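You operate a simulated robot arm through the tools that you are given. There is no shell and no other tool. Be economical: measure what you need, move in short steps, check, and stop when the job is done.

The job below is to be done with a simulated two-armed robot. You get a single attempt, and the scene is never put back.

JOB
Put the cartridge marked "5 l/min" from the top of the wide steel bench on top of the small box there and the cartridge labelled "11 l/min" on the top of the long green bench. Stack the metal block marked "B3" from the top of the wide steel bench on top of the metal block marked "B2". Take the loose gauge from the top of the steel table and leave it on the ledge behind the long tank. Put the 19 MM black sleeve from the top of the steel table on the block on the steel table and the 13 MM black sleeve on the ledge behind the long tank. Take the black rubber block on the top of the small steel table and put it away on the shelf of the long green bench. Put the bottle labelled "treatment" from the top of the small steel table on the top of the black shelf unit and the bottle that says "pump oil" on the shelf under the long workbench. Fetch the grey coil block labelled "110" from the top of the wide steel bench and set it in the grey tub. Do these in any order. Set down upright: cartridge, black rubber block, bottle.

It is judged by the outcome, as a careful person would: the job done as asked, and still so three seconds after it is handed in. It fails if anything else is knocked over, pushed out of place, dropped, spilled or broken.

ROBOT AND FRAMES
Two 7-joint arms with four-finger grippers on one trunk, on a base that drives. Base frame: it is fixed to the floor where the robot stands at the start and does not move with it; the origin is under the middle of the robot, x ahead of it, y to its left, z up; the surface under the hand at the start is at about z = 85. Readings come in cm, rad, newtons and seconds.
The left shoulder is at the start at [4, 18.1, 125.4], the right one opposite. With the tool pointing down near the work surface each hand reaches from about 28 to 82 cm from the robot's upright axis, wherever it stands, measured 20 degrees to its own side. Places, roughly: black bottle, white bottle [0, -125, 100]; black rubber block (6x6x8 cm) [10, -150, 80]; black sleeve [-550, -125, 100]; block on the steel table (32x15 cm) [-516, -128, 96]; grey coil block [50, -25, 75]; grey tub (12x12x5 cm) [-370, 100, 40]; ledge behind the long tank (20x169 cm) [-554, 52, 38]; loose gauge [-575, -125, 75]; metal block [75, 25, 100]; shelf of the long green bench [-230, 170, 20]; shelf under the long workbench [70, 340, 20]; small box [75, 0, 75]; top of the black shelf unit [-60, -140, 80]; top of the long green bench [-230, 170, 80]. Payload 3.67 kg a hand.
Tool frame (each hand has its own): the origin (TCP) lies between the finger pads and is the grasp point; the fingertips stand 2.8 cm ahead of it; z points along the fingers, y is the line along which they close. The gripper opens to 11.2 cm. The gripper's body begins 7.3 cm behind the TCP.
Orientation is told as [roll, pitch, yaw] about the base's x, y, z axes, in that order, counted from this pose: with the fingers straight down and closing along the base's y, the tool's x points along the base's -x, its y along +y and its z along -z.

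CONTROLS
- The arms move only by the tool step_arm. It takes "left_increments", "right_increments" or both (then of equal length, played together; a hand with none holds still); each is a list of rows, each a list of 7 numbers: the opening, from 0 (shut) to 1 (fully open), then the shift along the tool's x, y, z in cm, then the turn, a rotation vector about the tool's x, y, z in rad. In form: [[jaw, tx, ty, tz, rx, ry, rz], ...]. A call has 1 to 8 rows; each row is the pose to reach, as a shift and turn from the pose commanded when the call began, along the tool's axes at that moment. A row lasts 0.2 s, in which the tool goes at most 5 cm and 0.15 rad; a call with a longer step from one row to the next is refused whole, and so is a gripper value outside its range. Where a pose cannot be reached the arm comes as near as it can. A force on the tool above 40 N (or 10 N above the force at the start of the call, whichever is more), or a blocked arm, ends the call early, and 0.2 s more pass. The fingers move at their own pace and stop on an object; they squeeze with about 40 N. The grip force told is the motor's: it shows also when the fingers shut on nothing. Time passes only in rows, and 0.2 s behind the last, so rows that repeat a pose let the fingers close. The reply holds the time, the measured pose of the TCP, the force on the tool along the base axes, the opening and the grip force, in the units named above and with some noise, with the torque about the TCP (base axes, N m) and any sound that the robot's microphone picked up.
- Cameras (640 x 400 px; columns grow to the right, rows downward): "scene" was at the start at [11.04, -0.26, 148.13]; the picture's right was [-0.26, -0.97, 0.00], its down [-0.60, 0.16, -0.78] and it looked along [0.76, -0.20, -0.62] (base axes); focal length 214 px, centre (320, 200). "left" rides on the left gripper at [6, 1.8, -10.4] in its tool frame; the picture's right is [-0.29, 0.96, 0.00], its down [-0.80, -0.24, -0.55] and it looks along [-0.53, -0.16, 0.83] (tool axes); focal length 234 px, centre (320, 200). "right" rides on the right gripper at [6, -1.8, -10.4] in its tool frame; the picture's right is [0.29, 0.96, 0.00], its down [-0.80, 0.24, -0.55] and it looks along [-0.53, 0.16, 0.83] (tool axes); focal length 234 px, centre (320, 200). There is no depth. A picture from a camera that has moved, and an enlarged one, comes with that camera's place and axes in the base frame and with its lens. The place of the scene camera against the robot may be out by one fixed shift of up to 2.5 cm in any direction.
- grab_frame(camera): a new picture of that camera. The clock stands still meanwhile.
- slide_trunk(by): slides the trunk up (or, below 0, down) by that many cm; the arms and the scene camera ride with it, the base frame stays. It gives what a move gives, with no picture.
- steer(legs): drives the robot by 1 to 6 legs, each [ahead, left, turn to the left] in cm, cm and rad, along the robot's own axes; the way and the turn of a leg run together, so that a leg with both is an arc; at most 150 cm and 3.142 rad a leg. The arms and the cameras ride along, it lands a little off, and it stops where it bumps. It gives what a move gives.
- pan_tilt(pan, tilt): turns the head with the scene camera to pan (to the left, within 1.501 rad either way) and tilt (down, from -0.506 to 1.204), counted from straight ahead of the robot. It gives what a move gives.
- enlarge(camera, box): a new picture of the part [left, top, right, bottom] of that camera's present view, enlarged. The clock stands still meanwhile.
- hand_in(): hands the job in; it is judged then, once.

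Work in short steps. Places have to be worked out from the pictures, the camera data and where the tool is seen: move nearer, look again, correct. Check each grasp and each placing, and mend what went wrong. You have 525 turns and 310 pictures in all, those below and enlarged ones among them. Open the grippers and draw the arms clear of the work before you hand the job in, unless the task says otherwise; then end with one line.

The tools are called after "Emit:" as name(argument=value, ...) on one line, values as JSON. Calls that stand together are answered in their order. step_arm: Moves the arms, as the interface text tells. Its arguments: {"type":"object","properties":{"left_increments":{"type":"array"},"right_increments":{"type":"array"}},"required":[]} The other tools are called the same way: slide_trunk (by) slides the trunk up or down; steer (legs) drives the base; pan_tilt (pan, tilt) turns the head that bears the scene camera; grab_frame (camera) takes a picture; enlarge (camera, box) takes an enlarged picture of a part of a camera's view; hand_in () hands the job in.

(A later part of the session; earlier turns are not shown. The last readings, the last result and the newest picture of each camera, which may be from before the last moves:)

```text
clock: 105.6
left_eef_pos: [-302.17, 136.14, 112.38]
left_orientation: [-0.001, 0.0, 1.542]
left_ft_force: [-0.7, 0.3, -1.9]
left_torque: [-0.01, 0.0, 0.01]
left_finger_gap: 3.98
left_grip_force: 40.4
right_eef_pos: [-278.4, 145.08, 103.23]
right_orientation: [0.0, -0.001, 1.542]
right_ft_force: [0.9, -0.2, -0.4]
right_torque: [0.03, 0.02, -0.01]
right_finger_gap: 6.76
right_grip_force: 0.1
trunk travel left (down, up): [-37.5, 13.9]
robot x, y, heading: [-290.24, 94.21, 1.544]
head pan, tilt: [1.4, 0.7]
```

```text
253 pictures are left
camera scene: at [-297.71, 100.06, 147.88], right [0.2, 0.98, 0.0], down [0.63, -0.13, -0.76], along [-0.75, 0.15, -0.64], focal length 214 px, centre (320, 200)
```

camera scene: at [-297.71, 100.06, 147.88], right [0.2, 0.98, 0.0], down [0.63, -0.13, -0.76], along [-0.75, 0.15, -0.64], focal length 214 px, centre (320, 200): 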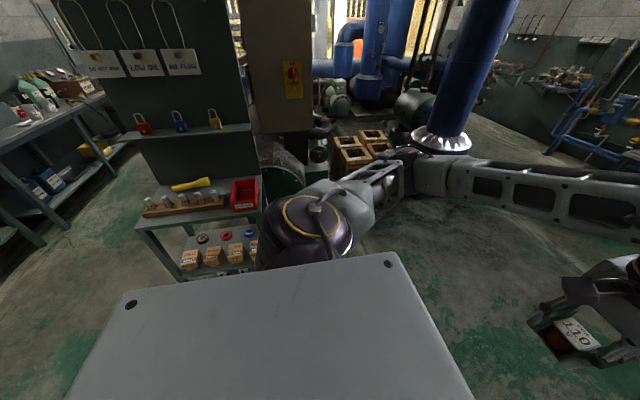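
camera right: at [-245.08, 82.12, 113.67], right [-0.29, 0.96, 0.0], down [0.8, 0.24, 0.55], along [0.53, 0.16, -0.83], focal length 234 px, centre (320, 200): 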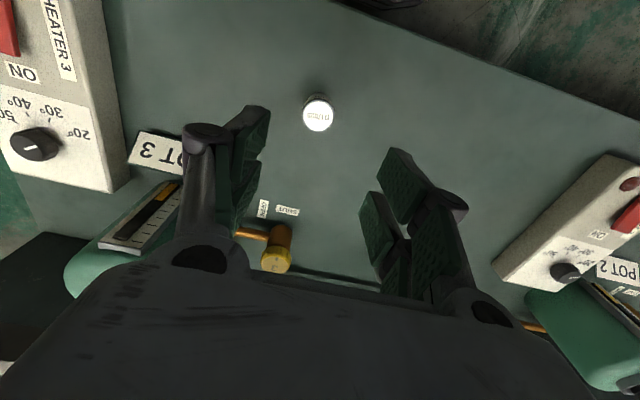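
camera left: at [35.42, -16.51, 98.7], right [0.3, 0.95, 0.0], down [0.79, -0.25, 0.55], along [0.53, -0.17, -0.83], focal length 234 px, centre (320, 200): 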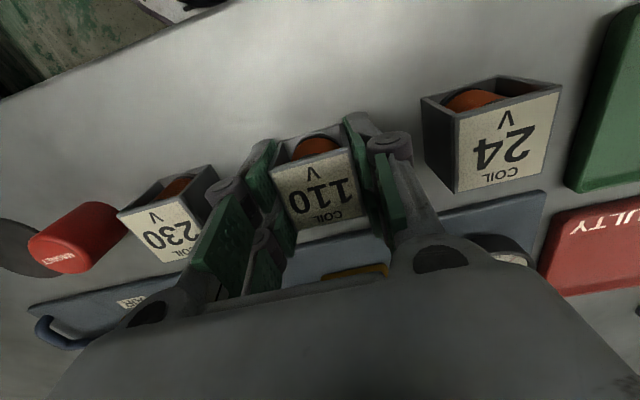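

The cart with trays is in view but the tub is hidden by my shoulder. I retract the right hand a bit and turn another 90° to face it.

Emit:
step_arm(right_increments=[[0.6, 1, -2, -3, 0, 0, 0], [0.6, 3, -4, -6, 0, 0, 0], [0.6, 6, -6, -9, 0, 0, 0]])

Emit:
steer(legs=[[0, 0, 1.57]])

Emit:
pan_tilt(pan=0, tilt=0.7)

Emit:
grab_frame(camera="scene")

```text
clock: 106.4
left_eef_pos: [-302.09, 136.16, 112.43]
left_orientation: [0.001, -0.002, 1.541]
left_ft_force: [0.1, -1.0, -1.4]
left_torque: [0.0, 0.02, 0.0]
left_finger_gap: 3.97
left_grip_force: 40.2
right_eef_pos: [-272.6, 138.74, 112.11]
right_orientation: [0.0, 0.001, 1.544]
right_ft_force: [0.9, -0.9, 0.3]
right_torque: [0.03, -0.02, 0.01]
right_finger_gap: 6.71
right_grip_force: 0.0
trunk travel left (down, up): [-37.5, 13.9]
robot x, y, heading: [-290.0, 94.29, 1.541]
head pan, tilt: [1.4, 0.7]
```

```text
clock: 111.0
left_eef_pos: [-332.05, 82.56, 112.38]
left_orientation: [-0.002, -0.001, 3.106]
left_ft_force: [-0.3, 1.3, -2.0]
left_torque: [0.02, -0.01, -0.01]
left_finger_gap: 3.96
left_grip_force: 40.0
right_eef_pos: [-334.7, 112.12, 112.12]
right_orientation: [0.0, 0.0, 3.106]
right_ft_force: [0.2, 0.2, 0.9]
right_torque: [-0.02, 0.01, 0.0]
right_finger_gap: 6.71
right_grip_force: 0.0
trunk travel left (down, up): [-37.5, 13.9]
robot x, y, heading: [-290.1, 94.17, 3.107]
head pan, tilt: [1.4, 0.7]
```

```text
clock: 112.5
left_eef_pos: [-332.09, 82.59, 112.27]
left_orientation: [-0.003, 0.001, 3.104]
left_ft_force: [0.1, -0.5, -0.5]
left_torque: [0.01, 0.02, 0.02]
left_finger_gap: 3.98
left_grip_force: 40.0
right_eef_pos: [-334.61, 112.16, 112.05]
right_orientation: [0.0, 0.001, 3.108]
right_ft_force: [-0.2, 1.3, 1.1]
right_torque: [-0.03, -0.03, 0.03]
right_finger_gap: 6.74
right_grip_force: 0.0
trunk travel left (down, up): [-37.5, 13.9]
robot x, y, heading: [-290.11, 94.18, 3.108]
head pan, tilt: [0.0, 0.7]
```

```text
252 pictures are left
camera scene: at [-299.98, 96.68, 147.88], right [0.03, 1.0, 0.0], down [0.64, -0.02, -0.76], along [-0.76, 0.03, -0.64], focal length 214 px, centre (320, 200)
```

scene: 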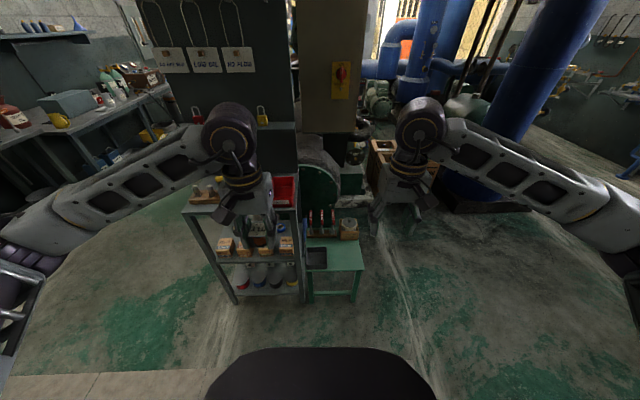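

Emit:
enlarge(camera="scene", box=[170, 160, 390, 310])

```text
2.67 times, centred on (280, 235) of scene
camera zoom: at [-299.98, 96.68, 147.88], right [0.03, 1.0, 0.0], down [0.64, -0.02, -0.76], along [-0.76, 0.03, -0.64], focal length 572 px, centre (427, 107)
```

zoom: 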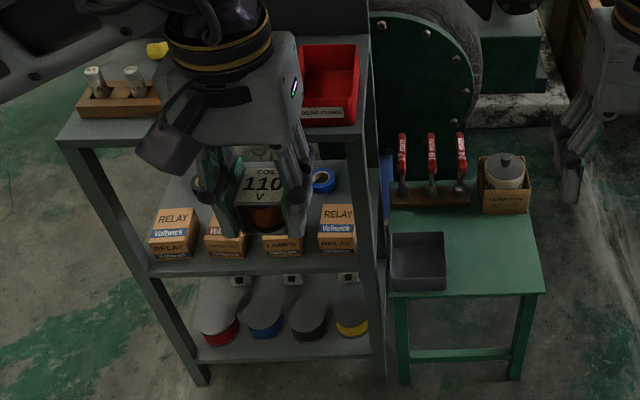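

The grey tub sits on a low green stool at about [-373.5, 97.6], right beside the cart. I'll approach from the open +y side: sidestep to y≈165, turn to face −y, then sidestep to x≈-370.

Emit:
steer(legs=[[0, -75, 0], [0, 0, 1.6]])

Emit:
pan_tilt(pan=-0.9, tilt=0.7)

Emit:
grab_frame(camera="scene")

```text
clock: 120.9
left_eef_pos: [-275.65, 126.92, 112.32]
left_orientation: [-0.002, 0.001, -1.595]
left_ft_force: [0.5, 0.1, -1.7]
left_torque: [0.0, 0.03, 0.02]
left_finger_gap: 3.97
left_grip_force: 40.1
right_eef_pos: [-305.13, 124.13, 112.18]
right_orientation: [0.0, 0.0, -1.595]
right_ft_force: [-0.3, -0.5, -0.1]
right_torque: [0.02, 0.0, -0.01]
right_finger_gap: 6.73
right_grip_force: 0.1
trunk travel left (down, up): [-37.5, 13.9]
robot x, y, heading: [-287.83, 168.73, -1.594]
head pan, tilt: [0.0, 0.7]
```

```text
clock: 122.1
left_eef_pos: [-275.58, 127.09, 112.38]
left_orientation: [-0.002, 0.001, -1.598]
left_ft_force: [0.0, 0.1, -1.4]
left_torque: [0.0, 0.01, 0.03]
left_finger_gap: 3.95
left_grip_force: 39.5
right_eef_pos: [-305.13, 124.12, 112.23]
right_orientation: [-0.001, -0.001, -1.596]
right_ft_force: [-0.7, -0.1, 0.3]
right_torque: [0.01, -0.02, 0.0]
right_finger_gap: 6.73
right_grip_force: 0.0
trunk travel left (down, up): [-37.5, 13.9]
robot x, y, heading: [-287.83, 169.05, -1.592]
head pan, tilt: [-0.901, 0.7]
```

```text
250 pictures are left
camera scene: at [-293.99, 163.56, 147.88], right [-0.6, 0.8, 0.0], down [0.51, 0.39, -0.76], along [-0.61, -0.46, -0.64], focal length 214 px, centre (320, 200)
```

scene: 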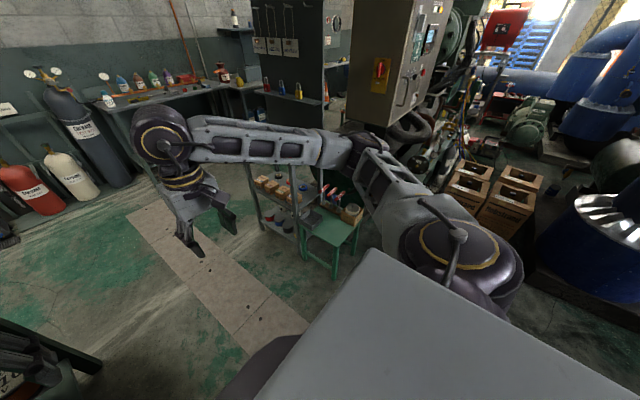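

The way is clear. I sidestep right 82 cm and move 8 cm ahead toward the stool.

Emit:
steer(legs=[[0, -82, 0.02], [8, 0, 0]])

Emit:
pan_tilt(pan=0, tilt=0.9)

Emit:
grab_frame(camera="scene")

```text
clock: 127.3
left_eef_pos: [-357.01, 120.11, 112.33]
left_orientation: [0.001, 0.0, -1.564]
left_ft_force: [1.0, -0.7, -1.8]
left_torque: [0.04, -0.04, 0.02]
left_finger_gap: 3.95
left_grip_force: 40.2
right_eef_pos: [-386.3, 116.44, 112.17]
right_orientation: [-0.001, -0.001, -1.563]
right_ft_force: [-0.3, 0.0, 1.3]
right_torque: [0.02, -0.03, 0.01]
right_finger_gap: 6.7
right_grip_force: 0.1
trunk travel left (down, up): [-37.5, 13.9]
robot x, y, heading: [-370.31, 161.5, -1.56]
head pan, tilt: [-0.901, 0.7]
```

```text
clock: 128.5
left_eef_pos: [-356.99, 120.17, 112.39]
left_orientation: [0.0, 0.0, -1.567]
left_ft_force: [0.3, -0.5, -0.9]
left_torque: [0.02, 0.03, 0.01]
left_finger_gap: 3.99
left_grip_force: 39.7
right_eef_pos: [-386.32, 116.3, 112.27]
right_orientation: [-0.001, 0.001, -1.564]
right_ft_force: [-0.3, 0.1, 0.3]
right_torque: [0.0, -0.03, -0.02]
right_finger_gap: 6.72
right_grip_force: 0.0
trunk travel left (down, up): [-37.5, 13.9]
robot x, y, heading: [-370.65, 161.58, -1.56]
head pan, tilt: [0.0, 0.901]
```

```text
249 pictures are left
camera scene: at [-369.71, 153.8, 146.26], right [-1.0, -0.01, 0.0], down [-0.01, 0.78, -0.62], along [0.0, -0.62, -0.78], focal length 214 px, centre (320, 200)
```

scene: 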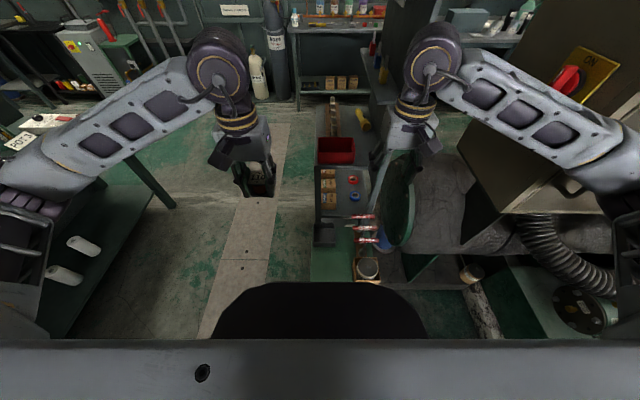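

Tub confirmed near [-372, 97]. To give the chest room while lowering the trunk, I back up 8 cm, then lower the trunk 34 cm.

Emit:
steer(legs=[[-8, 0, 0]])

Emit:
slide_trunk(by=-34)

Emit:
grab_frame(camera="left")

Emit:
grab_frame(camera="scene")

```text
clock: 129.6
left_eef_pos: [-356.94, 128.23, 112.26]
left_orientation: [-0.003, 0.001, -1.567]
left_ft_force: [0.6, 0.5, -2.5]
left_torque: [0.01, 0.01, 0.01]
left_finger_gap: 3.94
left_grip_force: 39.9
right_eef_pos: [-386.4, 124.27, 112.09]
right_orientation: [-0.001, 0.0, -1.564]
right_ft_force: [0.0, 0.5, 0.5]
right_torque: [-0.04, 0.0, 0.02]
right_finger_gap: 6.73
right_grip_force: 0.2
trunk travel left (down, up): [-37.5, 13.9]
robot x, y, heading: [-370.42, 169.58, -1.559]
head pan, tilt: [0.0, 0.901]
```

```text
clock: 132.9
left_eef_pos: [-356.99, 128.17, 78.41]
left_orientation: [-0.001, 0.0, -1.565]
left_ft_force: [0.0, 0.2, -1.3]
left_torque: [0.0, -0.02, 0.02]
left_finger_gap: 3.96
left_grip_force: 40.4
right_eef_pos: [-386.46, 124.35, 78.15]
right_orientation: [0.002, 0.0, -1.564]
right_ft_force: [0.2, 0.1, 0.9]
right_torque: [0.01, -0.02, 0.01]
right_finger_gap: 6.7
right_grip_force: 0.0
trunk travel left (down, up): [-3.5, 47.9]
robot x, y, heading: [-370.27, 169.73, -1.561]
head pan, tilt: [0.0, 0.901]
```

```text
248 pictures are left
camera left: at [-355.12, 134.11, 88.7], right [0.96, -0.28, 0.0], down [-0.23, -0.8, 0.55], along [-0.16, -0.53, -0.83], focal length 234 px, centre (320, 200)
```

left: 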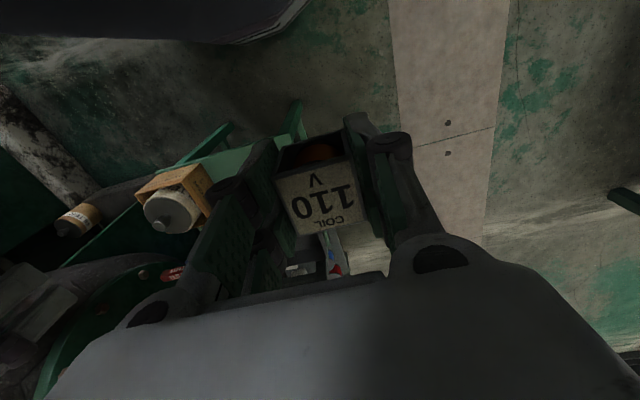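

```text
247 pictures are left
camera scene: at [-369.75, 161.94, 112.27], right [-1.0, -0.01, 0.0], down [-0.01, 0.78, -0.62], along [0.0, -0.62, -0.78], focal length 214 px, centre (320, 200)
```

scene: 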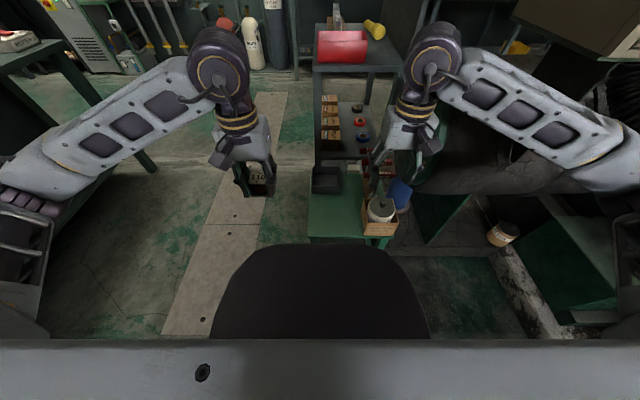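

The tub is at about [-372.5, 96.5]; the cart's edge (top z≈86) is right behind it at y≈90, so I stay on the near side. I move the left hand to a hover at [-372, 104] and shift the right hand away.

Emit:
step_arm(left_increments=[[0, -4, -1, 0, 0, 0, 0], [0, -8, -3, 0, 0, 0, 0], [0, -12, -6, 0, 0, 0, 0], [0, -16, -9, 0, 0, 0, 0], [0, -20, -11.5, 0, 0, 0, 0], [0, -23, -14, 0, 0, 0, 0], [0, -24, -15.3, 0, 0, 0, 0]], right_increments=[[0.6, 1, -4, -1, 0, 0, 0], [0.6, 2, -8, -2, 0, 0, 0], [0.6, 3, -12, -3, 0, 0, 0], [0.6, 3, -14, -4, 0, 0, 0], [0.6, 3, -14, -4, 0, 0, 0], [0.6, 3, -14, -4, 0, 0, 0], [0.6, 3, -14, -4, 0, 0, 0]])

Emit:
grab_frame(camera="left")

Emit:
grab_frame(camera="scene")

```text
clock: 134.5
left_eef_pos: [-372.37, 104.07, 78.26]
left_orientation: [0.002, 0.003, -1.566]
left_ft_force: [-0.8, -0.1, -1.2]
left_torque: [0.02, 0.03, 0.0]
left_finger_gap: 3.95
left_grip_force: 40.0
right_eef_pos: [-400.22, 127.21, 82.02]
right_orientation: [0.001, 0.0, -1.566]
right_ft_force: [-0.8, 0.1, 0.6]
right_torque: [0.0, -0.02, 0.01]
right_finger_gap: 6.72
right_grip_force: 0.1
trunk travel left (down, up): [-3.5, 47.9]
robot x, y, heading: [-370.55, 169.85, -1.564]
head pan, tilt: [0.0, 0.901]
```

```text
246 pictures are left
camera left: at [-370.43, 109.96, 88.68], right [0.96, -0.28, 0.0], down [-0.23, -0.8, 0.55], along [-0.16, -0.53, -0.83], focal length 234 px, centre (320, 200)
```

left: 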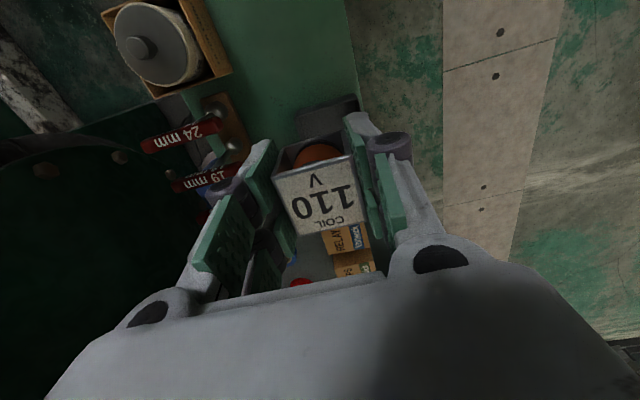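

```text
245 pictures are left
camera scene: at [-369.78, 161.93, 112.26], right [-1.0, -0.01, 0.0], down [-0.01, 0.78, -0.62], along [0.01, -0.62, -0.78], focal length 214 px, centre (320, 200)
```

scene: 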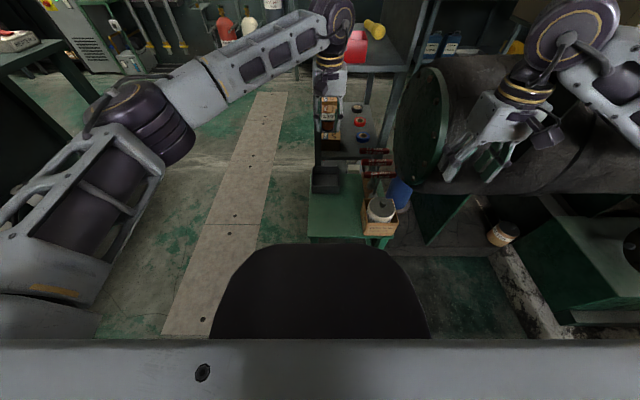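

Tub spans x −377.7…−366.5, near rim y≈101. I tilt the tool 0.15 rad so the wrist stays clear of the cart and descend to just above the rim.

Emit:
step_arm(left_increments=[[0, -2, 0.1, 2, 0, -0.08, 0], [0, -4.5, 0.3, 5, 0, -0.15, 0], [0, -6.6, 0.3, 9, 0, -0.15, 0], [0, -6.6, 0.3, 13, 0, -0.15, 0], [0, -6.6, 0.3, 17, 0, -0.15, 0], [0, -6.6, 0.3, 21, 0, -0.15, 0], [0, -6.6, 0.3, 25, 0, -0.15, 0]])

Emit:
grab_frame(camera="left")

Emit:
enlarge(camera="scene", box=[260, 20, 460, 260])

```text
clock: 136.1
left_eef_pos: [-371.83, 97.52, 53.31]
left_orientation: [-0.001, -0.15, -1.567]
left_ft_force: [0.2, -0.5, -1.4]
left_torque: [0.05, -0.03, 0.02]
left_finger_gap: 3.97
left_grip_force: 40.5
right_eef_pos: [-400.36, 127.24, 81.99]
right_orientation: [0.0, 0.001, -1.564]
right_ft_force: [0.8, -0.5, -0.8]
right_torque: [-0.02, -0.04, 0.02]
right_finger_gap: 6.72
right_grip_force: 0.1
trunk travel left (down, up): [-3.5, 47.9]
robot x, y, heading: [-370.49, 169.21, -1.559]
head pan, tilt: [0.0, 0.901]
```

```text
244 pictures are left
camera left: at [-370.02, 104.89, 62.65], right [0.96, -0.28, 0.04], down [-0.24, -0.71, 0.67], along [-0.16, -0.65, -0.74], focal length 234 px, centre (320, 200)
```

left: 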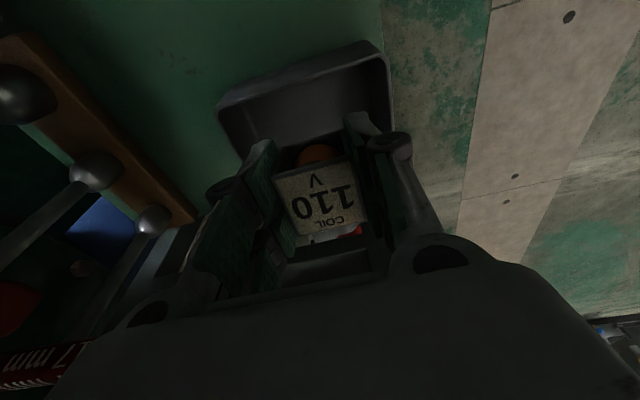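

```text
1.67 times, centred on (360, 140) of scene
camera zoom: at [-369.79, 161.87, 112.26], right [-1.0, -0.01, 0.0], down [-0.01, 0.78, -0.62], along [0.01, -0.62, -0.78], focal length 358 px, centre (253, 300)
```

zoom: 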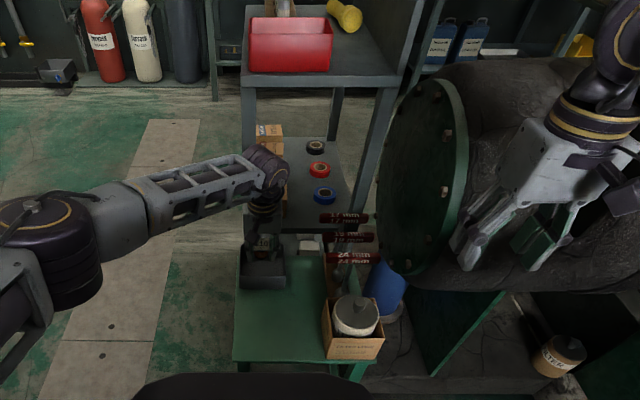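

The coil is centred over the tub. I lower straight down slowly until contact.

Emit:
step_arm(left_increments=[[0, 0.45, 0, 3, 0, 0, 0], [0, 0.9, 0, 6, 0, 0, 0], [0, 1.2, 0, 8, 0, 0, 0], [0, 1.35, 0, 9, 0, 0, 0], [0, 1.5, 0, 10, 0, 0, 0]])

Emit:
enlarge(camera="scene", box=[260, 20, 460, 260])

```text
clock: 137.1
left_eef_pos: [-372.03, 97.03, 45.38]
left_orientation: [-0.004, -0.159, -1.564]
left_ft_force: [1.7, 6.0, 22.9]
left_torque: [0.57, -0.25, 0.05]
left_finger_gap: 3.95
left_grip_force: 39.8
right_eef_pos: [-400.2, 127.28, 82.14]
right_orientation: [-0.001, -0.003, -1.561]
right_ft_force: [-1.3, 0.6, 0.0]
right_torque: [0.02, 0.03, 0.01]
right_finger_gap: 6.72
right_grip_force: 0.0
trunk travel left (down, up): [-3.5, 47.9]
robot x, y, heading: [-370.45, 169.78, -1.566]
head pan, tilt: [0.0, 0.901]
stopped in row 5 (left hand): the force on the tool passed its limit at 58 N (the readings are from after the stop); the commanded pose is now the measured one
```

```text
1.67 times, centred on (360, 140) of scene
camera zoom: at [-369.75, 162.11, 112.29], right [-1.0, -0.01, 0.0], down [-0.01, 0.78, -0.62], along [0.01, -0.62, -0.78], focal length 358 px, centre (253, 300)
```

zoom: 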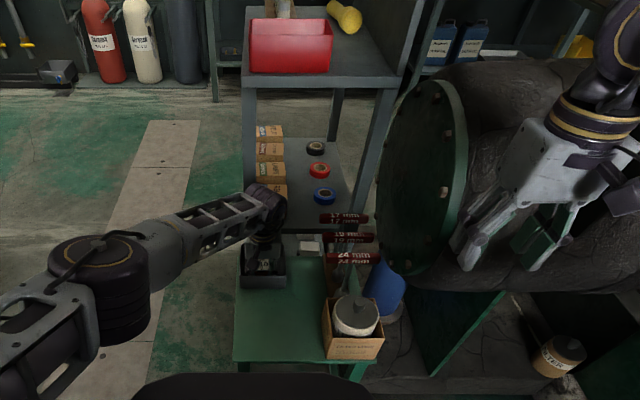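

Contact at z 45.4. I check with the wrist camera whether it's on the tub floor.

Emit:
grab_frame(camera="left")

```text
241 pictures are left
camera left: at [-370.14, 104.57, 54.71], right [0.96, -0.28, 0.04], down [-0.23, -0.7, 0.67], along [-0.16, -0.66, -0.74], focal length 234 px, centre (320, 200)
```

left: 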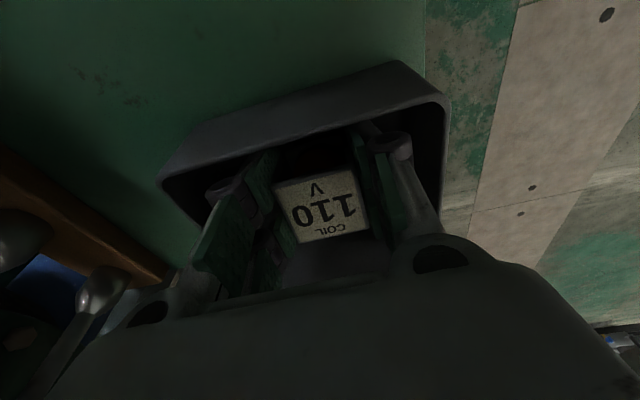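

The coil is well inside the tub. I release modestly (stay within the tub walls) and rise vertically.

Emit:
step_arm(left_increments=[[0, 0, 0, -0.2, 0, 0, 0], [0.5, 0, 0, -0.2, 0, 0, 0], [0.5, 0, 0, -0.2, 0, 0, 0], [0.5, -0.45, 0, -3, 0, 0, 0], [0.5, -1.1, 0, -7, 0, 0, 0], [0.5, -1.7, 0, -11, 0, 0, 0]])

Emit:
grab_frame(camera="left")

```text
clock: 138.5
left_eef_pos: [-371.92, 97.26, 56.34]
left_orientation: [-0.002, -0.155, -1.567]
left_ft_force: [-0.2, -0.6, 1.3]
left_torque: [0.03, 0.03, 0.05]
left_finger_gap: 5.61
left_grip_force: 0.1
right_eef_pos: [-400.27, 127.35, 82.13]
right_orientation: [-0.001, 0.0, -1.562]
right_ft_force: [-0.4, -0.3, 0.0]
right_torque: [-0.02, -0.01, 0.0]
right_finger_gap: 6.7
right_grip_force: 0.1
trunk travel left (down, up): [-3.5, 47.9]
robot x, y, heading: [-370.2, 169.48, -1.567]
head pan, tilt: [0.0, 0.901]
```

```text
240 pictures are left
camera left: at [-370.08, 104.78, 65.6], right [0.96, -0.28, 0.04], down [-0.23, -0.7, 0.67], along [-0.16, -0.65, -0.74], focal length 234 px, centre (320, 200)
```

left: 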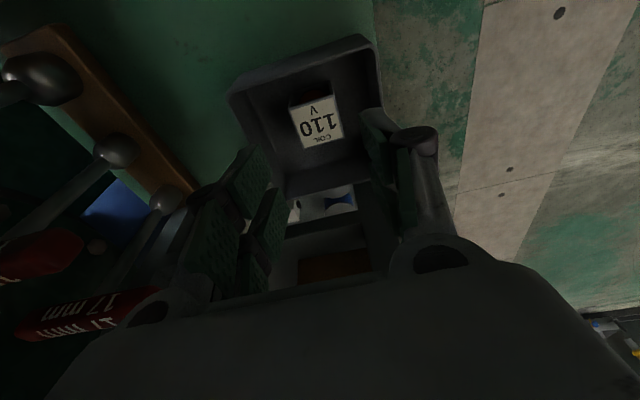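

Coil 110 lies in the tub. I raise and retract the left arm, straightening it, then raise the trunk.

Emit:
step_arm(left_increments=[[0.5, -0.6, 0, -4, 0, 0, 0], [0.5, -1.2, 0, -8, 0, 0, 0], [0.5, -1.8, 0, -12, 0, 0, 0], [0.5, -1, 1, -16, 0, 0.05, 0], [0.5, 2, 3, -19, 0, 0.1, 0], [0.5, 6, 5, -20, 0, 0.155, 0], [0.5, 10, 7, -20, 0, 0.155, 0], [0.5, 14, 9, -20, 0, 0.155, 0]])

Emit:
slide_trunk(by=34)

Emit:
steer(legs=[[-10, 0, 0]])

Emit:
pan_tilt(pan=-0.8, tilt=0.4)

Emit:
grab_frame(camera="scene")

```text
clock: 140.3
left_eef_pos: [-363.15, 114.29, 73.56]
left_orientation: [-0.001, -0.003, -1.565]
left_ft_force: [-0.7, -0.7, 0.0]
left_torque: [-0.03, 0.0, 0.0]
left_finger_gap: 5.62
left_grip_force: 0.0
right_eef_pos: [-400.32, 127.34, 82.15]
right_orientation: [-0.002, -0.001, -1.564]
right_ft_force: [-0.4, -0.9, 0.0]
right_torque: [-0.01, 0.0, 0.01]
right_finger_gap: 6.72
right_grip_force: 0.1
trunk travel left (down, up): [-3.5, 47.9]
robot x, y, heading: [-370.47, 169.77, -1.564]
head pan, tilt: [0.0, 0.901]
```

```text
clock: 143.6
left_eef_pos: [-363.13, 114.23, 107.63]
left_orientation: [-0.001, 0.0, -1.565]
left_ft_force: [-0.3, -0.2, 0.1]
left_torque: [-0.02, -0.01, -0.01]
left_finger_gap: 5.61
left_grip_force: 0.1
right_eef_pos: [-400.27, 127.25, 116.21]
right_orientation: [-0.001, 0.0, -1.562]
right_ft_force: [-0.1, 0.0, 0.3]
right_torque: [0.03, -0.02, 0.01]
right_finger_gap: 6.7
right_grip_force: 0.1
trunk travel left (down, up): [-37.5, 13.9]
robot x, y, heading: [-370.55, 169.39, -1.563]
head pan, tilt: [0.0, 0.901]
```

```text
clock: 144.8
left_eef_pos: [-363.07, 123.8, 107.69]
left_orientation: [-0.002, 0.0, -1.562]
left_ft_force: [-1.1, 0.0, -0.1]
left_torque: [-0.03, -0.01, 0.01]
left_finger_gap: 5.6
left_grip_force: 0.0
right_eef_pos: [-400.24, 136.77, 116.03]
right_orientation: [0.0, 0.0, -1.56]
right_ft_force: [0.2, 0.9, 0.4]
right_torque: [0.02, 0.04, 0.02]
right_finger_gap: 6.74
right_grip_force: 0.1
trunk travel left (down, up): [-37.5, 13.9]
robot x, y, heading: [-370.79, 179.07, -1.561]
head pan, tilt: [0.0, 0.901]
```

```text
clock: 145.9
left_eef_pos: [-363.11, 123.78, 107.69]
left_orientation: [-0.001, 0.0, -1.563]
left_ft_force: [0.4, -0.2, 0.2]
left_torque: [0.01, 0.03, 0.04]
left_finger_gap: 5.61
left_grip_force: 0.1
right_eef_pos: [-400.27, 136.69, 116.14]
right_orientation: [0.001, -0.001, -1.56]
right_ft_force: [0.3, 0.5, 0.7]
right_torque: [-0.01, 0.0, -0.01]
right_finger_gap: 6.74
right_grip_force: 0.1
trunk travel left (down, up): [-37.5, 13.9]
robot x, y, heading: [-370.84, 179.32, -1.558]
head pan, tilt: [-0.799, 0.4]
```

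```text
239 pictures are left
camera scene: at [-376.47, 172.55, 150.56], right [-0.71, 0.71, 0.0], down [0.28, 0.28, -0.92], along [-0.65, -0.65, -0.39], focal length 214 px, centre (320, 200)
```

scene: 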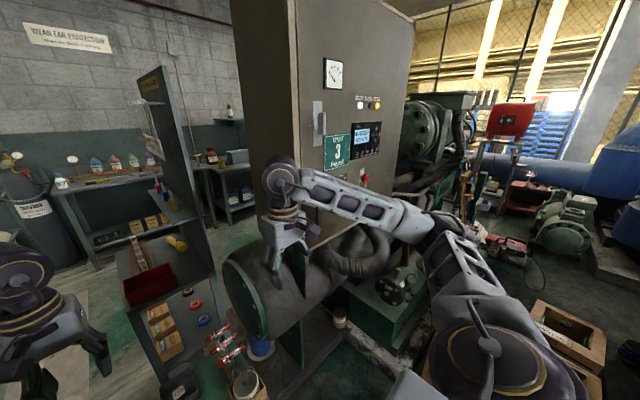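

The tank area is past the cart. I retrace: sidestep left 82 cm, drive ahead down the aisle to y≈-20, then turn right to face −x and look.

Emit:
steer(legs=[[0, 82, 0], [145, 0, 0], [48, 0, 0], [0, 0, -1.57]])

Emit:
pan_tilt(pan=0.2, tilt=0.35)

Emit:
grab_frame(camera="scene")

```text
clock: 164.1
left_eef_pos: [-345.61, -19.13, 107.64]
left_orientation: [-0.001, -0.001, 3.136]
left_ft_force: [-0.2, 1.0, -0.1]
left_torque: [-0.01, -0.01, 0.02]
left_finger_gap: 5.6
left_grip_force: 0.0
right_eef_pos: [-332.24, 17.87, 116.03]
right_orientation: [0.001, -0.001, 3.142]
right_ft_force: [0.0, -0.3, -0.7]
right_torque: [0.01, 0.02, 0.01]
right_finger_gap: 6.71
right_grip_force: 0.2
trunk travel left (down, up): [-37.5, 13.9]
robot x, y, heading: [-290.05, -12.37, 3.139]
head pan, tilt: [-0.799, 0.4]
```

```text
clock: 165.4
left_eef_pos: [-345.68, -19.22, 107.6]
left_orientation: [0.0, 0.0, 3.136]
left_ft_force: [-0.3, 0.3, -0.6]
left_torque: [0.0, -0.01, -0.02]
left_finger_gap: 5.62
left_grip_force: 0.1
right_eef_pos: [-332.23, 17.88, 116.07]
right_orientation: [0.001, 0.001, 3.138]
right_ft_force: [0.0, 0.0, -0.6]
right_torque: [0.01, -0.01, -0.02]
right_finger_gap: 6.74
right_grip_force: 0.1
trunk travel left (down, up): [-37.5, 13.9]
robot x, y, heading: [-290.41, -12.24, 3.141]
head pan, tilt: [0.201, 0.351]
```

```text
238 pictures are left
camera scene: at [-300.66, -12.19, 151.02], right [-0.2, 0.98, 0.0], down [0.34, 0.07, -0.94], along [-0.92, -0.18, -0.34], focal length 214 px, centre (320, 200)
```

scene: 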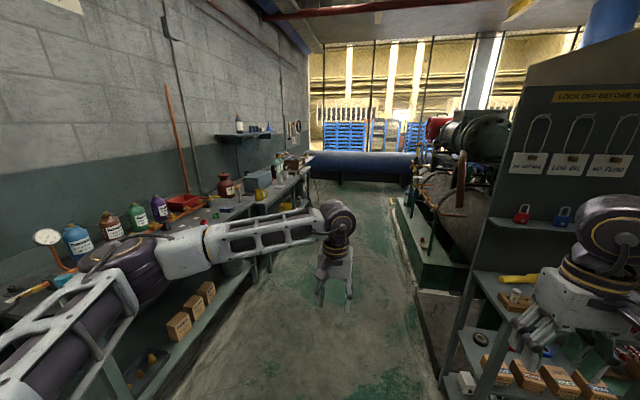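

The aisle is clear. I drive 130 cm ahead and look again.

Emit:
steer(legs=[[130, 0, 0]])

Emit:
pan_tilt(pan=0.7, tilt=0.4)

Emit:
grab_frame(camera="scene")

Emit:
pan_tilt(pan=-0.3, tilt=0.4)

Emit:
grab_frame(camera="scene")

```text
clock: 169.6
left_eef_pos: [-422.48, -18.11, 108.53]
left_orientation: [-0.012, -0.017, 3.101]
left_ft_force: [-0.6, -0.4, -0.4]
left_torque: [0.01, -0.02, 0.0]
left_finger_gap: 5.59
left_grip_force: 0.0
right_eef_pos: [-407.05, 18.37, 116.75]
right_orientation: [-0.02, -0.012, 3.11]
right_ft_force: [0.0, 0.1, 0.4]
right_torque: [0.02, -0.04, -0.04]
right_finger_gap: 6.73
right_grip_force: 0.0
trunk travel left (down, up): [-37.5, 13.9]
robot x, y, heading: [-368.83, -12.63, 3.102]
head pan, tilt: [0.201, 0.351]
stopped in leg 1: the robot was blocked; the commanded pose is now the measured one
```

```text
clock: 170.5
left_eef_pos: [-422.29, -18.16, 108.84]
left_orientation: [-0.011, -0.02, 3.103]
left_ft_force: [0.4, -0.4, -0.3]
left_torque: [0.08, 0.07, 0.0]
left_finger_gap: 5.62
left_grip_force: 0.0
right_eef_pos: [-407.07, 18.47, 116.78]
right_orientation: [-0.02, -0.012, 3.116]
right_ft_force: [0.3, 0.0, -0.5]
right_torque: [-0.01, 0.0, -0.01]
right_finger_gap: 6.71
right_grip_force: 0.1
trunk travel left (down, up): [-37.5, 13.9]
robot x, y, heading: [-368.5, -12.18, 3.108]
head pan, tilt: [0.7, 0.4]
```

```text
237 pictures are left
camera scene: at [-374.55, -17.11, 150.68], right [-0.62, 0.79, 0.02], down [0.29, 0.25, -0.92], along [-0.73, -0.56, -0.38], focal length 214 px, centre (320, 200)
```

scene: 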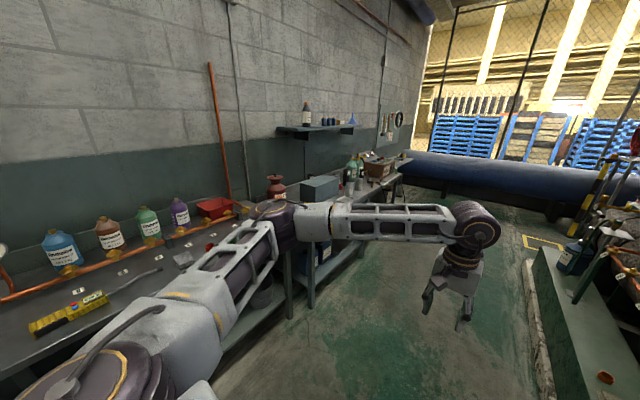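

```text
clock: 171.8
left_eef_pos: [-422.43, -18.04, 108.84]
left_orientation: [-0.011, -0.022, 3.102]
left_ft_force: [-0.3, 0.8, 0.5]
left_torque: [-0.01, -0.02, 0.01]
left_finger_gap: 5.62
left_grip_force: 0.1
right_eef_pos: [-407.05, 18.42, 116.7]
right_orientation: [-0.021, -0.012, 3.114]
right_ft_force: [-0.6, -0.2, -0.1]
right_torque: [0.01, 0.03, 0.01]
right_finger_gap: 6.74
right_grip_force: 0.0
trunk travel left (down, up): [-37.5, 13.9]
robot x, y, heading: [-368.48, -11.92, 3.103]
head pan, tilt: [-0.3, 0.4]
```

```text
236 pictures are left
camera scene: at [-376.04, -8.39, 150.78], right [0.33, 0.94, 0.0], down [0.35, -0.12, -0.93], along [-0.88, 0.31, -0.37], focal length 214 px, centre (320, 200)
```

scene: 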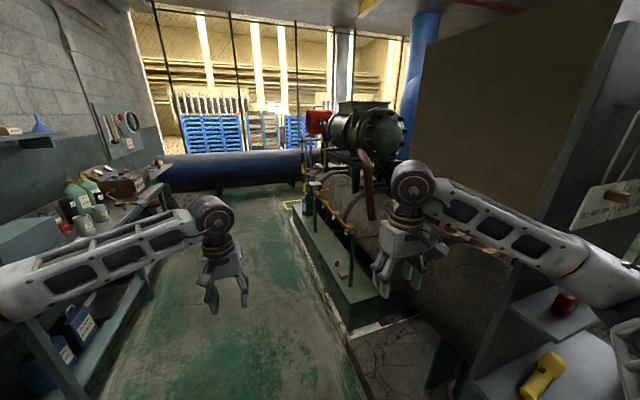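

The drive was blocked with a slight clockwise twist — probably my right elbow touched the lock-off board on the cart. I back away 12 cm and inspect the right side.

Emit:
steer(legs=[[-12, 0, 0]])

Emit:
pan_tilt(pan=-0.8, tilt=0.5)

Emit:
grab_frame(camera="scene")

```text
clock: 172.4
left_eef_pos: [-422.88, -17.96, 108.23]
left_orientation: [-0.01, -0.012, 3.096]
left_ft_force: [-0.3, -1.2, 0.5]
left_torque: [0.04, 0.0, 0.01]
left_finger_gap: 5.6
left_grip_force: 0.1
right_eef_pos: [-407.16, 18.52, 116.51]
right_orientation: [-0.025, -0.014, 3.106]
right_ft_force: [0.2, 0.6, 0.1]
right_torque: [0.01, -0.04, 0.01]
right_finger_gap: 6.71
right_grip_force: 0.0
trunk travel left (down, up): [-37.5, 13.9]
robot x, y, heading: [-368.18, -12.57, 3.099]
head pan, tilt: [-0.3, 0.4]
stopped in leg 1: the robot was blocked; the commanded pose is now the measured one
```

```text
clock: 173.4
left_eef_pos: [-422.6, -18.08, 108.51]
left_orientation: [-0.011, -0.016, 3.099]
left_ft_force: [-0.7, -0.2, 0.1]
left_torque: [0.0, -0.01, 0.02]
left_finger_gap: 5.61
left_grip_force: 0.1
right_eef_pos: [-406.99, 18.44, 116.65]
right_orientation: [-0.023, -0.014, 3.11]
right_ft_force: [-0.1, -0.3, -0.4]
right_torque: [-0.02, 0.0, -0.03]
right_finger_gap: 6.69
right_grip_force: 0.1
trunk travel left (down, up): [-37.5, 13.9]
robot x, y, heading: [-368.34, -12.18, 3.097]
head pan, tilt: [-0.799, 0.499]
```

```text
235 pictures are left
camera scene: at [-373.82, -4.77, 149.82], right [0.74, 0.67, 0.0], down [0.31, -0.35, -0.89], along [-0.59, 0.66, -0.46], focal length 214 px, centre (320, 200)
```

scene: 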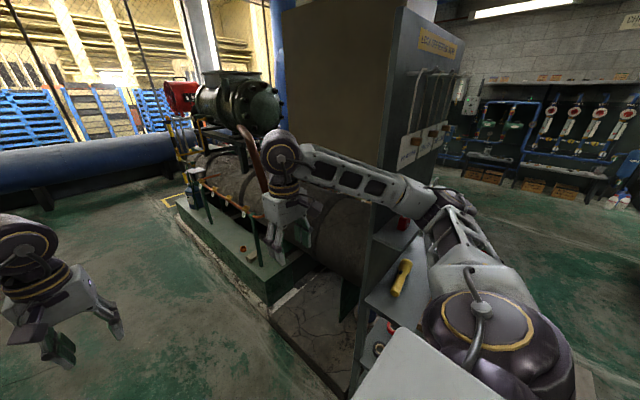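

It's wedged in both directions, so I look down on both sides to find the contact.

Emit:
pan_tilt(pan=-1.4, tilt=0.8)

Emit:
grab_frame(camera="scene")

Emit:
pan_tilt(pan=1.4, tilt=0.8)

Emit:
grab_frame(camera="scene")

Emit:
grab_frame(camera="right")

```text
clock: 174.4
left_eef_pos: [-422.67, -17.96, 108.42]
left_orientation: [-0.009, -0.016, 3.1]
left_ft_force: [0.0, 0.0, -0.1]
left_torque: [-0.01, -0.02, -0.01]
left_finger_gap: 5.61
left_grip_force: 0.0
right_eef_pos: [-407.0, 18.55, 116.58]
right_orientation: [-0.021, -0.013, 3.113]
right_ft_force: [0.0, -0.2, 0.3]
right_torque: [0.01, -0.02, 0.0]
right_finger_gap: 6.72
right_grip_force: 0.0
trunk travel left (down, up): [-37.5, 13.9]
robot x, y, heading: [-368.6, -12.08, 3.102]
head pan, tilt: [-1.4, 0.799]
```

```text
234 pictures are left
camera scene: at [-368.81, -3.49, 147.16], right [0.99, 0.13, -0.01], down [0.08, -0.7, -0.71], along [-0.1, 0.7, -0.71], focal length 214 px, centre (320, 200)
```

scene: 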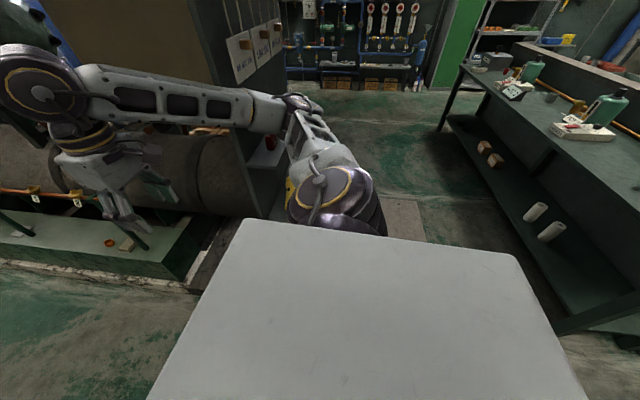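

```text
clock: 176.8
left_eef_pos: [-422.63, -18.08, 108.5]
left_orientation: [-0.011, -0.02, 3.1]
left_ft_force: [-0.1, -0.2, -1.3]
left_torque: [-0.03, 0.03, 0.0]
left_finger_gap: 5.61
left_grip_force: 0.1
right_eef_pos: [-407.12, 18.44, 116.57]
right_orientation: [-0.022, -0.014, 3.111]
right_ft_force: [-0.1, -0.8, -0.2]
right_torque: [0.0, 0.01, 0.01]
right_finger_gap: 6.71
right_grip_force: 0.0
trunk travel left (down, up): [-37.5, 13.9]
robot x, y, heading: [-368.75, -12.27, 3.106]
head pan, tilt: [1.4, 0.799]
```

```text
233 pictures are left
camera scene: at [-369.43, -19.37, 147.03], right [-0.98, 0.21, 0.02], down [0.14, 0.71, -0.69], along [-0.16, -0.68, -0.72], focal length 214 px, centre (320, 200)
```

scene: 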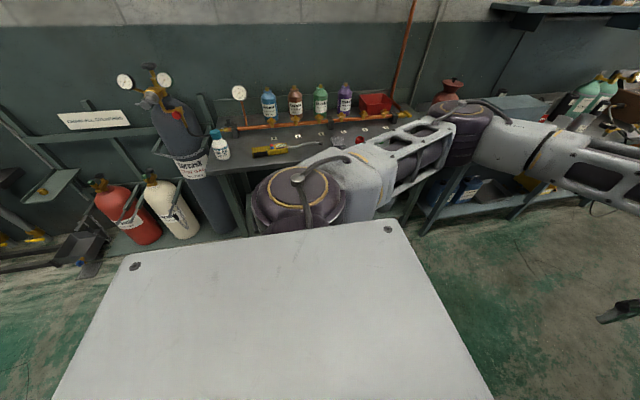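

```text
232 pictures are left
camera right: at [-400.82, 19.78, 127.05], right [0.26, -0.97, -0.03], down [-0.8, -0.23, 0.56], along [-0.55, -0.12, -0.83], focal length 234 px, centre (320, 200)
```

right: 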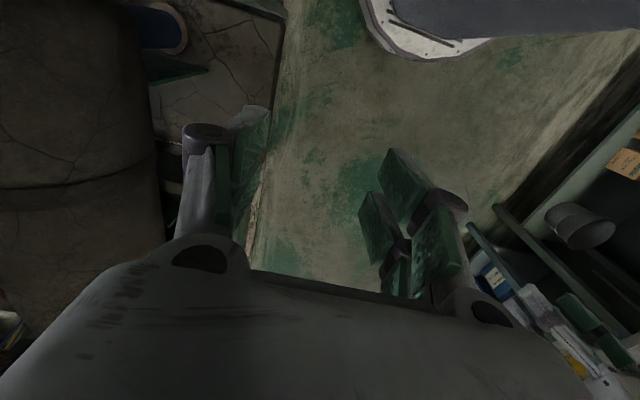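

The right elbow sticks out to y≈51 and is caught at the cart's board. I draw the elbow in by moving the right hand ahead and inward.

Emit:
step_arm(right_increments=[[0.6, -2, 2, 0, 0, 0, 0], [0.6, -4, 4, 0, 0, 0, 0], [0.6, -6, 6, 0, 0, 0, 0], [0.6, -8, 8, 0, 0, 0, 0]])

Emit:
pan_tilt(pan=-1.2, tilt=0.4)

Emit:
grab_frame(camera="scene")

```text
clock: 178.0
left_eef_pos: [-419.35, -8.43, 108.66]
left_orientation: [-0.012, -0.017, 2.972]
left_ft_force: [-0.7, 1.0, -0.6]
left_torque: [-0.06, -0.1, 0.01]
left_finger_gap: 5.61
left_grip_force: 0.1
right_eef_pos: [-408.25, 19.49, 117.34]
right_orientation: [-0.025, -0.031, 2.98]
right_ft_force: [-0.7, -0.1, -0.2]
right_torque: [-0.04, -0.03, -0.01]
right_finger_gap: 6.74
right_grip_force: 0.1
trunk travel left (down, up): [-37.5, 13.9]
robot x, y, heading: [-365.15, -9.57, 2.974]
head pan, tilt: [1.4, 0.799]
stopped in row 4 (right hand): the arm was blocked; the commanded pose is now the measured one
```

```text
clock: 180.4
left_eef_pos: [-419.23, -8.27, 108.78]
left_orientation: [-0.012, -0.021, 2.974]
left_ft_force: [-0.1, 0.2, -0.2]
left_torque: [0.0, -0.01, 0.01]
left_finger_gap: 5.6
left_grip_force: 0.1
right_eef_pos: [-408.06, 19.42, 117.31]
right_orientation: [-0.026, -0.032, 2.982]
right_ft_force: [-0.7, -0.4, 0.0]
right_torque: [0.06, -0.02, 0.0]
right_finger_gap: 6.73
right_grip_force: 0.0
trunk travel left (down, up): [-37.5, 13.9]
robot x, y, heading: [-365.48, -9.19, 2.979]
head pan, tilt: [-1.201, 0.4]
```

```text
231 pictures are left
camera scene: at [-365.73, 0.25, 150.74], right [0.98, 0.2, -0.02], down [0.06, -0.37, -0.93], along [-0.19, 0.91, -0.37], focal length 214 px, centre (320, 200)
```

scene: 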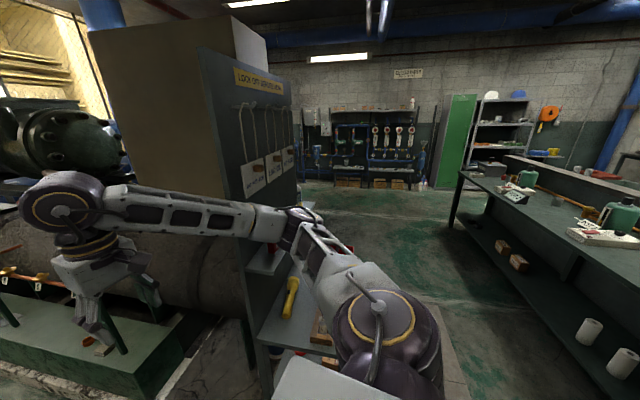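

The push twisted the robot, so the elbow presses west against the board. I try backing straight off again, a small distance.

Emit:
steer(legs=[[-6, 3, 0]])

```text
clock: 181.4
left_eef_pos: [-416.44, -11.02, 107.29]
left_orientation: [0.002, 0.006, 2.986]
left_ft_force: [-0.9, 1.2, -0.1]
left_torque: [-0.03, -0.1, -0.01]
left_finger_gap: 5.6
left_grip_force: 0.0
right_eef_pos: [-405.83, 17.02, 115.54]
right_orientation: [-0.013, -0.001, 2.99]
right_ft_force: [-0.9, -0.2, -0.8]
right_torque: [-0.07, -0.06, 0.04]
right_finger_gap: 6.74
right_grip_force: 0.2
trunk travel left (down, up): [-37.5, 13.9]
robot x, y, heading: [-359.9, -12.98, 2.986]
head pan, tilt: [-1.201, 0.4]
```

That freed it. I back off 15 cm more and inspect the cart.

Emit:
steer(legs=[[-15, 0, 0]])

Emit:
pan_tilt(pan=-0.9, tilt=0.5)

Emit:
grab_frame(camera="scene")

```text
clock: 182.8
left_eef_pos: [-401.35, -13.55, 107.63]
left_orientation: [0.0, 0.001, 2.984]
left_ft_force: [0.5, 0.1, -0.4]
left_torque: [0.01, -0.02, -0.01]
left_finger_gap: 5.63
left_grip_force: 0.1
right_eef_pos: [-390.76, 14.49, 115.79]
right_orientation: [-0.015, -0.002, 2.988]
right_ft_force: [-0.1, -0.3, 0.1]
right_torque: [0.01, 0.01, -0.01]
right_finger_gap: 6.73
right_grip_force: 0.0
trunk travel left (down, up): [-37.5, 13.9]
robot x, y, heading: [-345.72, -15.65, 2.986]
head pan, tilt: [-1.201, 0.4]
```

```text
clock: 183.6
left_eef_pos: [-401.11, -13.69, 107.81]
left_orientation: [0.001, 0.001, 2.985]
left_ft_force: [0.6, 0.0, -0.9]
left_torque: [0.03, 0.03, 0.01]
left_finger_gap: 5.63
left_grip_force: 0.0
right_eef_pos: [-390.57, 14.34, 115.86]
right_orientation: [-0.014, -0.007, 2.988]
right_ft_force: [0.2, -0.6, -0.1]
right_torque: [0.01, -0.04, 0.0]
right_finger_gap: 6.7
right_grip_force: 0.0
trunk travel left (down, up): [-37.5, 13.9]
robot x, y, heading: [-345.55, -15.53, 2.984]
head pan, tilt: [-0.901, 0.499]
```

```text
230 pictures are left
camera scene: at [-351.05, -5.05, 149.66], right [0.87, 0.49, 0.0], down [0.24, -0.42, -0.88], along [-0.43, 0.76, -0.48], focal length 214 px, centre (320, 200)
```

scene: 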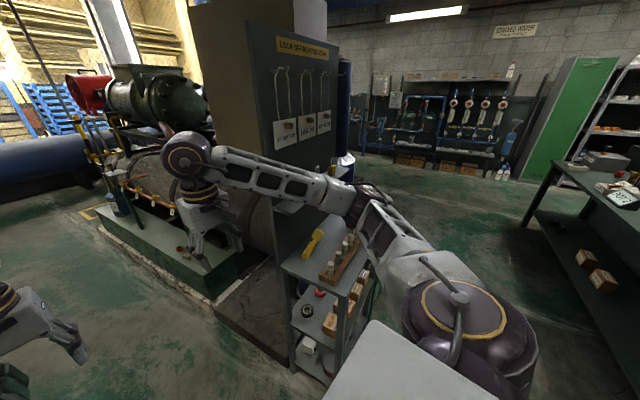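

I back up another 30 cm to see the board's lock shelf, which the forearm hides.

Emit:
steer(legs=[[-30, 0, 0.155]])

Emit:
pan_tilt(pan=-0.5, tilt=0.35)

Emit:
grab_frame(camera="scene")

Emit:
enlarge(camera="scene", box=[340, 120, 560, 320])

```text
clock: 185.7
left_eef_pos: [-371.12, -24.42, 107.53]
left_orientation: [0.001, 0.003, 3.14]
left_ft_force: [0.3, 0.9, 0.1]
left_torque: [-0.03, 0.03, 0.0]
left_finger_gap: 5.61
left_grip_force: 0.1
right_eef_pos: [-364.93, 4.85, 115.91]
right_orientation: [-0.015, -0.004, -3.139]
right_ft_force: [0.3, 0.0, -0.5]
right_torque: [-0.02, 0.0, 0.01]
right_finger_gap: 6.72
right_grip_force: 0.1
trunk travel left (down, up): [-37.5, 13.9]
robot x, y, heading: [-315.72, -17.62, 3.138]
head pan, tilt: [-0.901, 0.499]
```

```text
clock: 186.5
left_eef_pos: [-371.11, -24.59, 107.55]
left_orientation: [-0.001, -0.001, 3.141]
left_ft_force: [-0.1, 0.5, 0.0]
left_torque: [0.03, -0.02, 0.01]
left_finger_gap: 5.6
left_grip_force: 0.1
right_eef_pos: [-365.04, 4.8, 115.73]
right_orientation: [-0.015, -0.002, -3.139]
right_ft_force: [0.4, 0.1, -0.4]
right_torque: [-0.01, -0.01, -0.01]
right_finger_gap: 6.7
right_grip_force: 0.0
trunk travel left (down, up): [-37.5, 13.9]
robot x, y, heading: [-315.31, -17.33, 3.138]
head pan, tilt: [-0.499, 0.351]
```

```text
229 pictures are left
camera scene: at [-325.1, -11.13, 151.01], right [0.48, 0.88, 0.0], down [0.3, -0.17, -0.94], along [-0.82, 0.45, -0.34], focal length 214 px, centre (320, 200)
```

scene: 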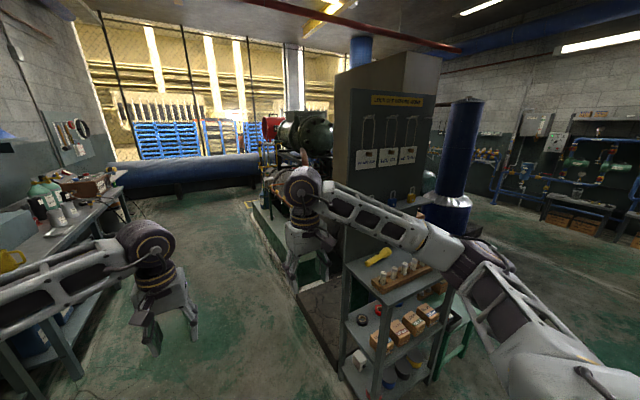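

```text
2.00 times, centred on (450, 220) of scene
camera zoom: at [-325.1, -11.13, 151.01], right [0.48, 0.88, 0.0], down [0.3, -0.17, -0.94], along [-0.82, 0.45, -0.34], focal length 429 px, centre (60, 160)
```

zoom: 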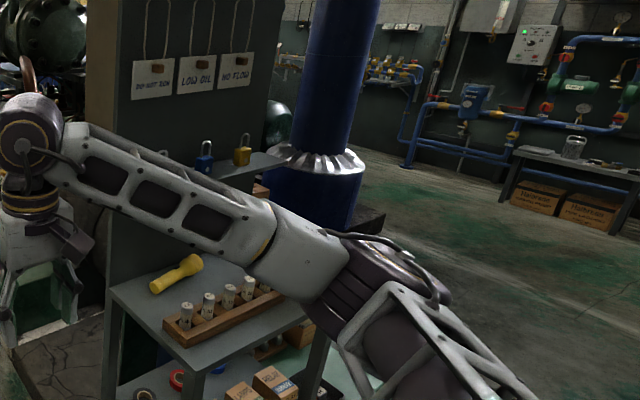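

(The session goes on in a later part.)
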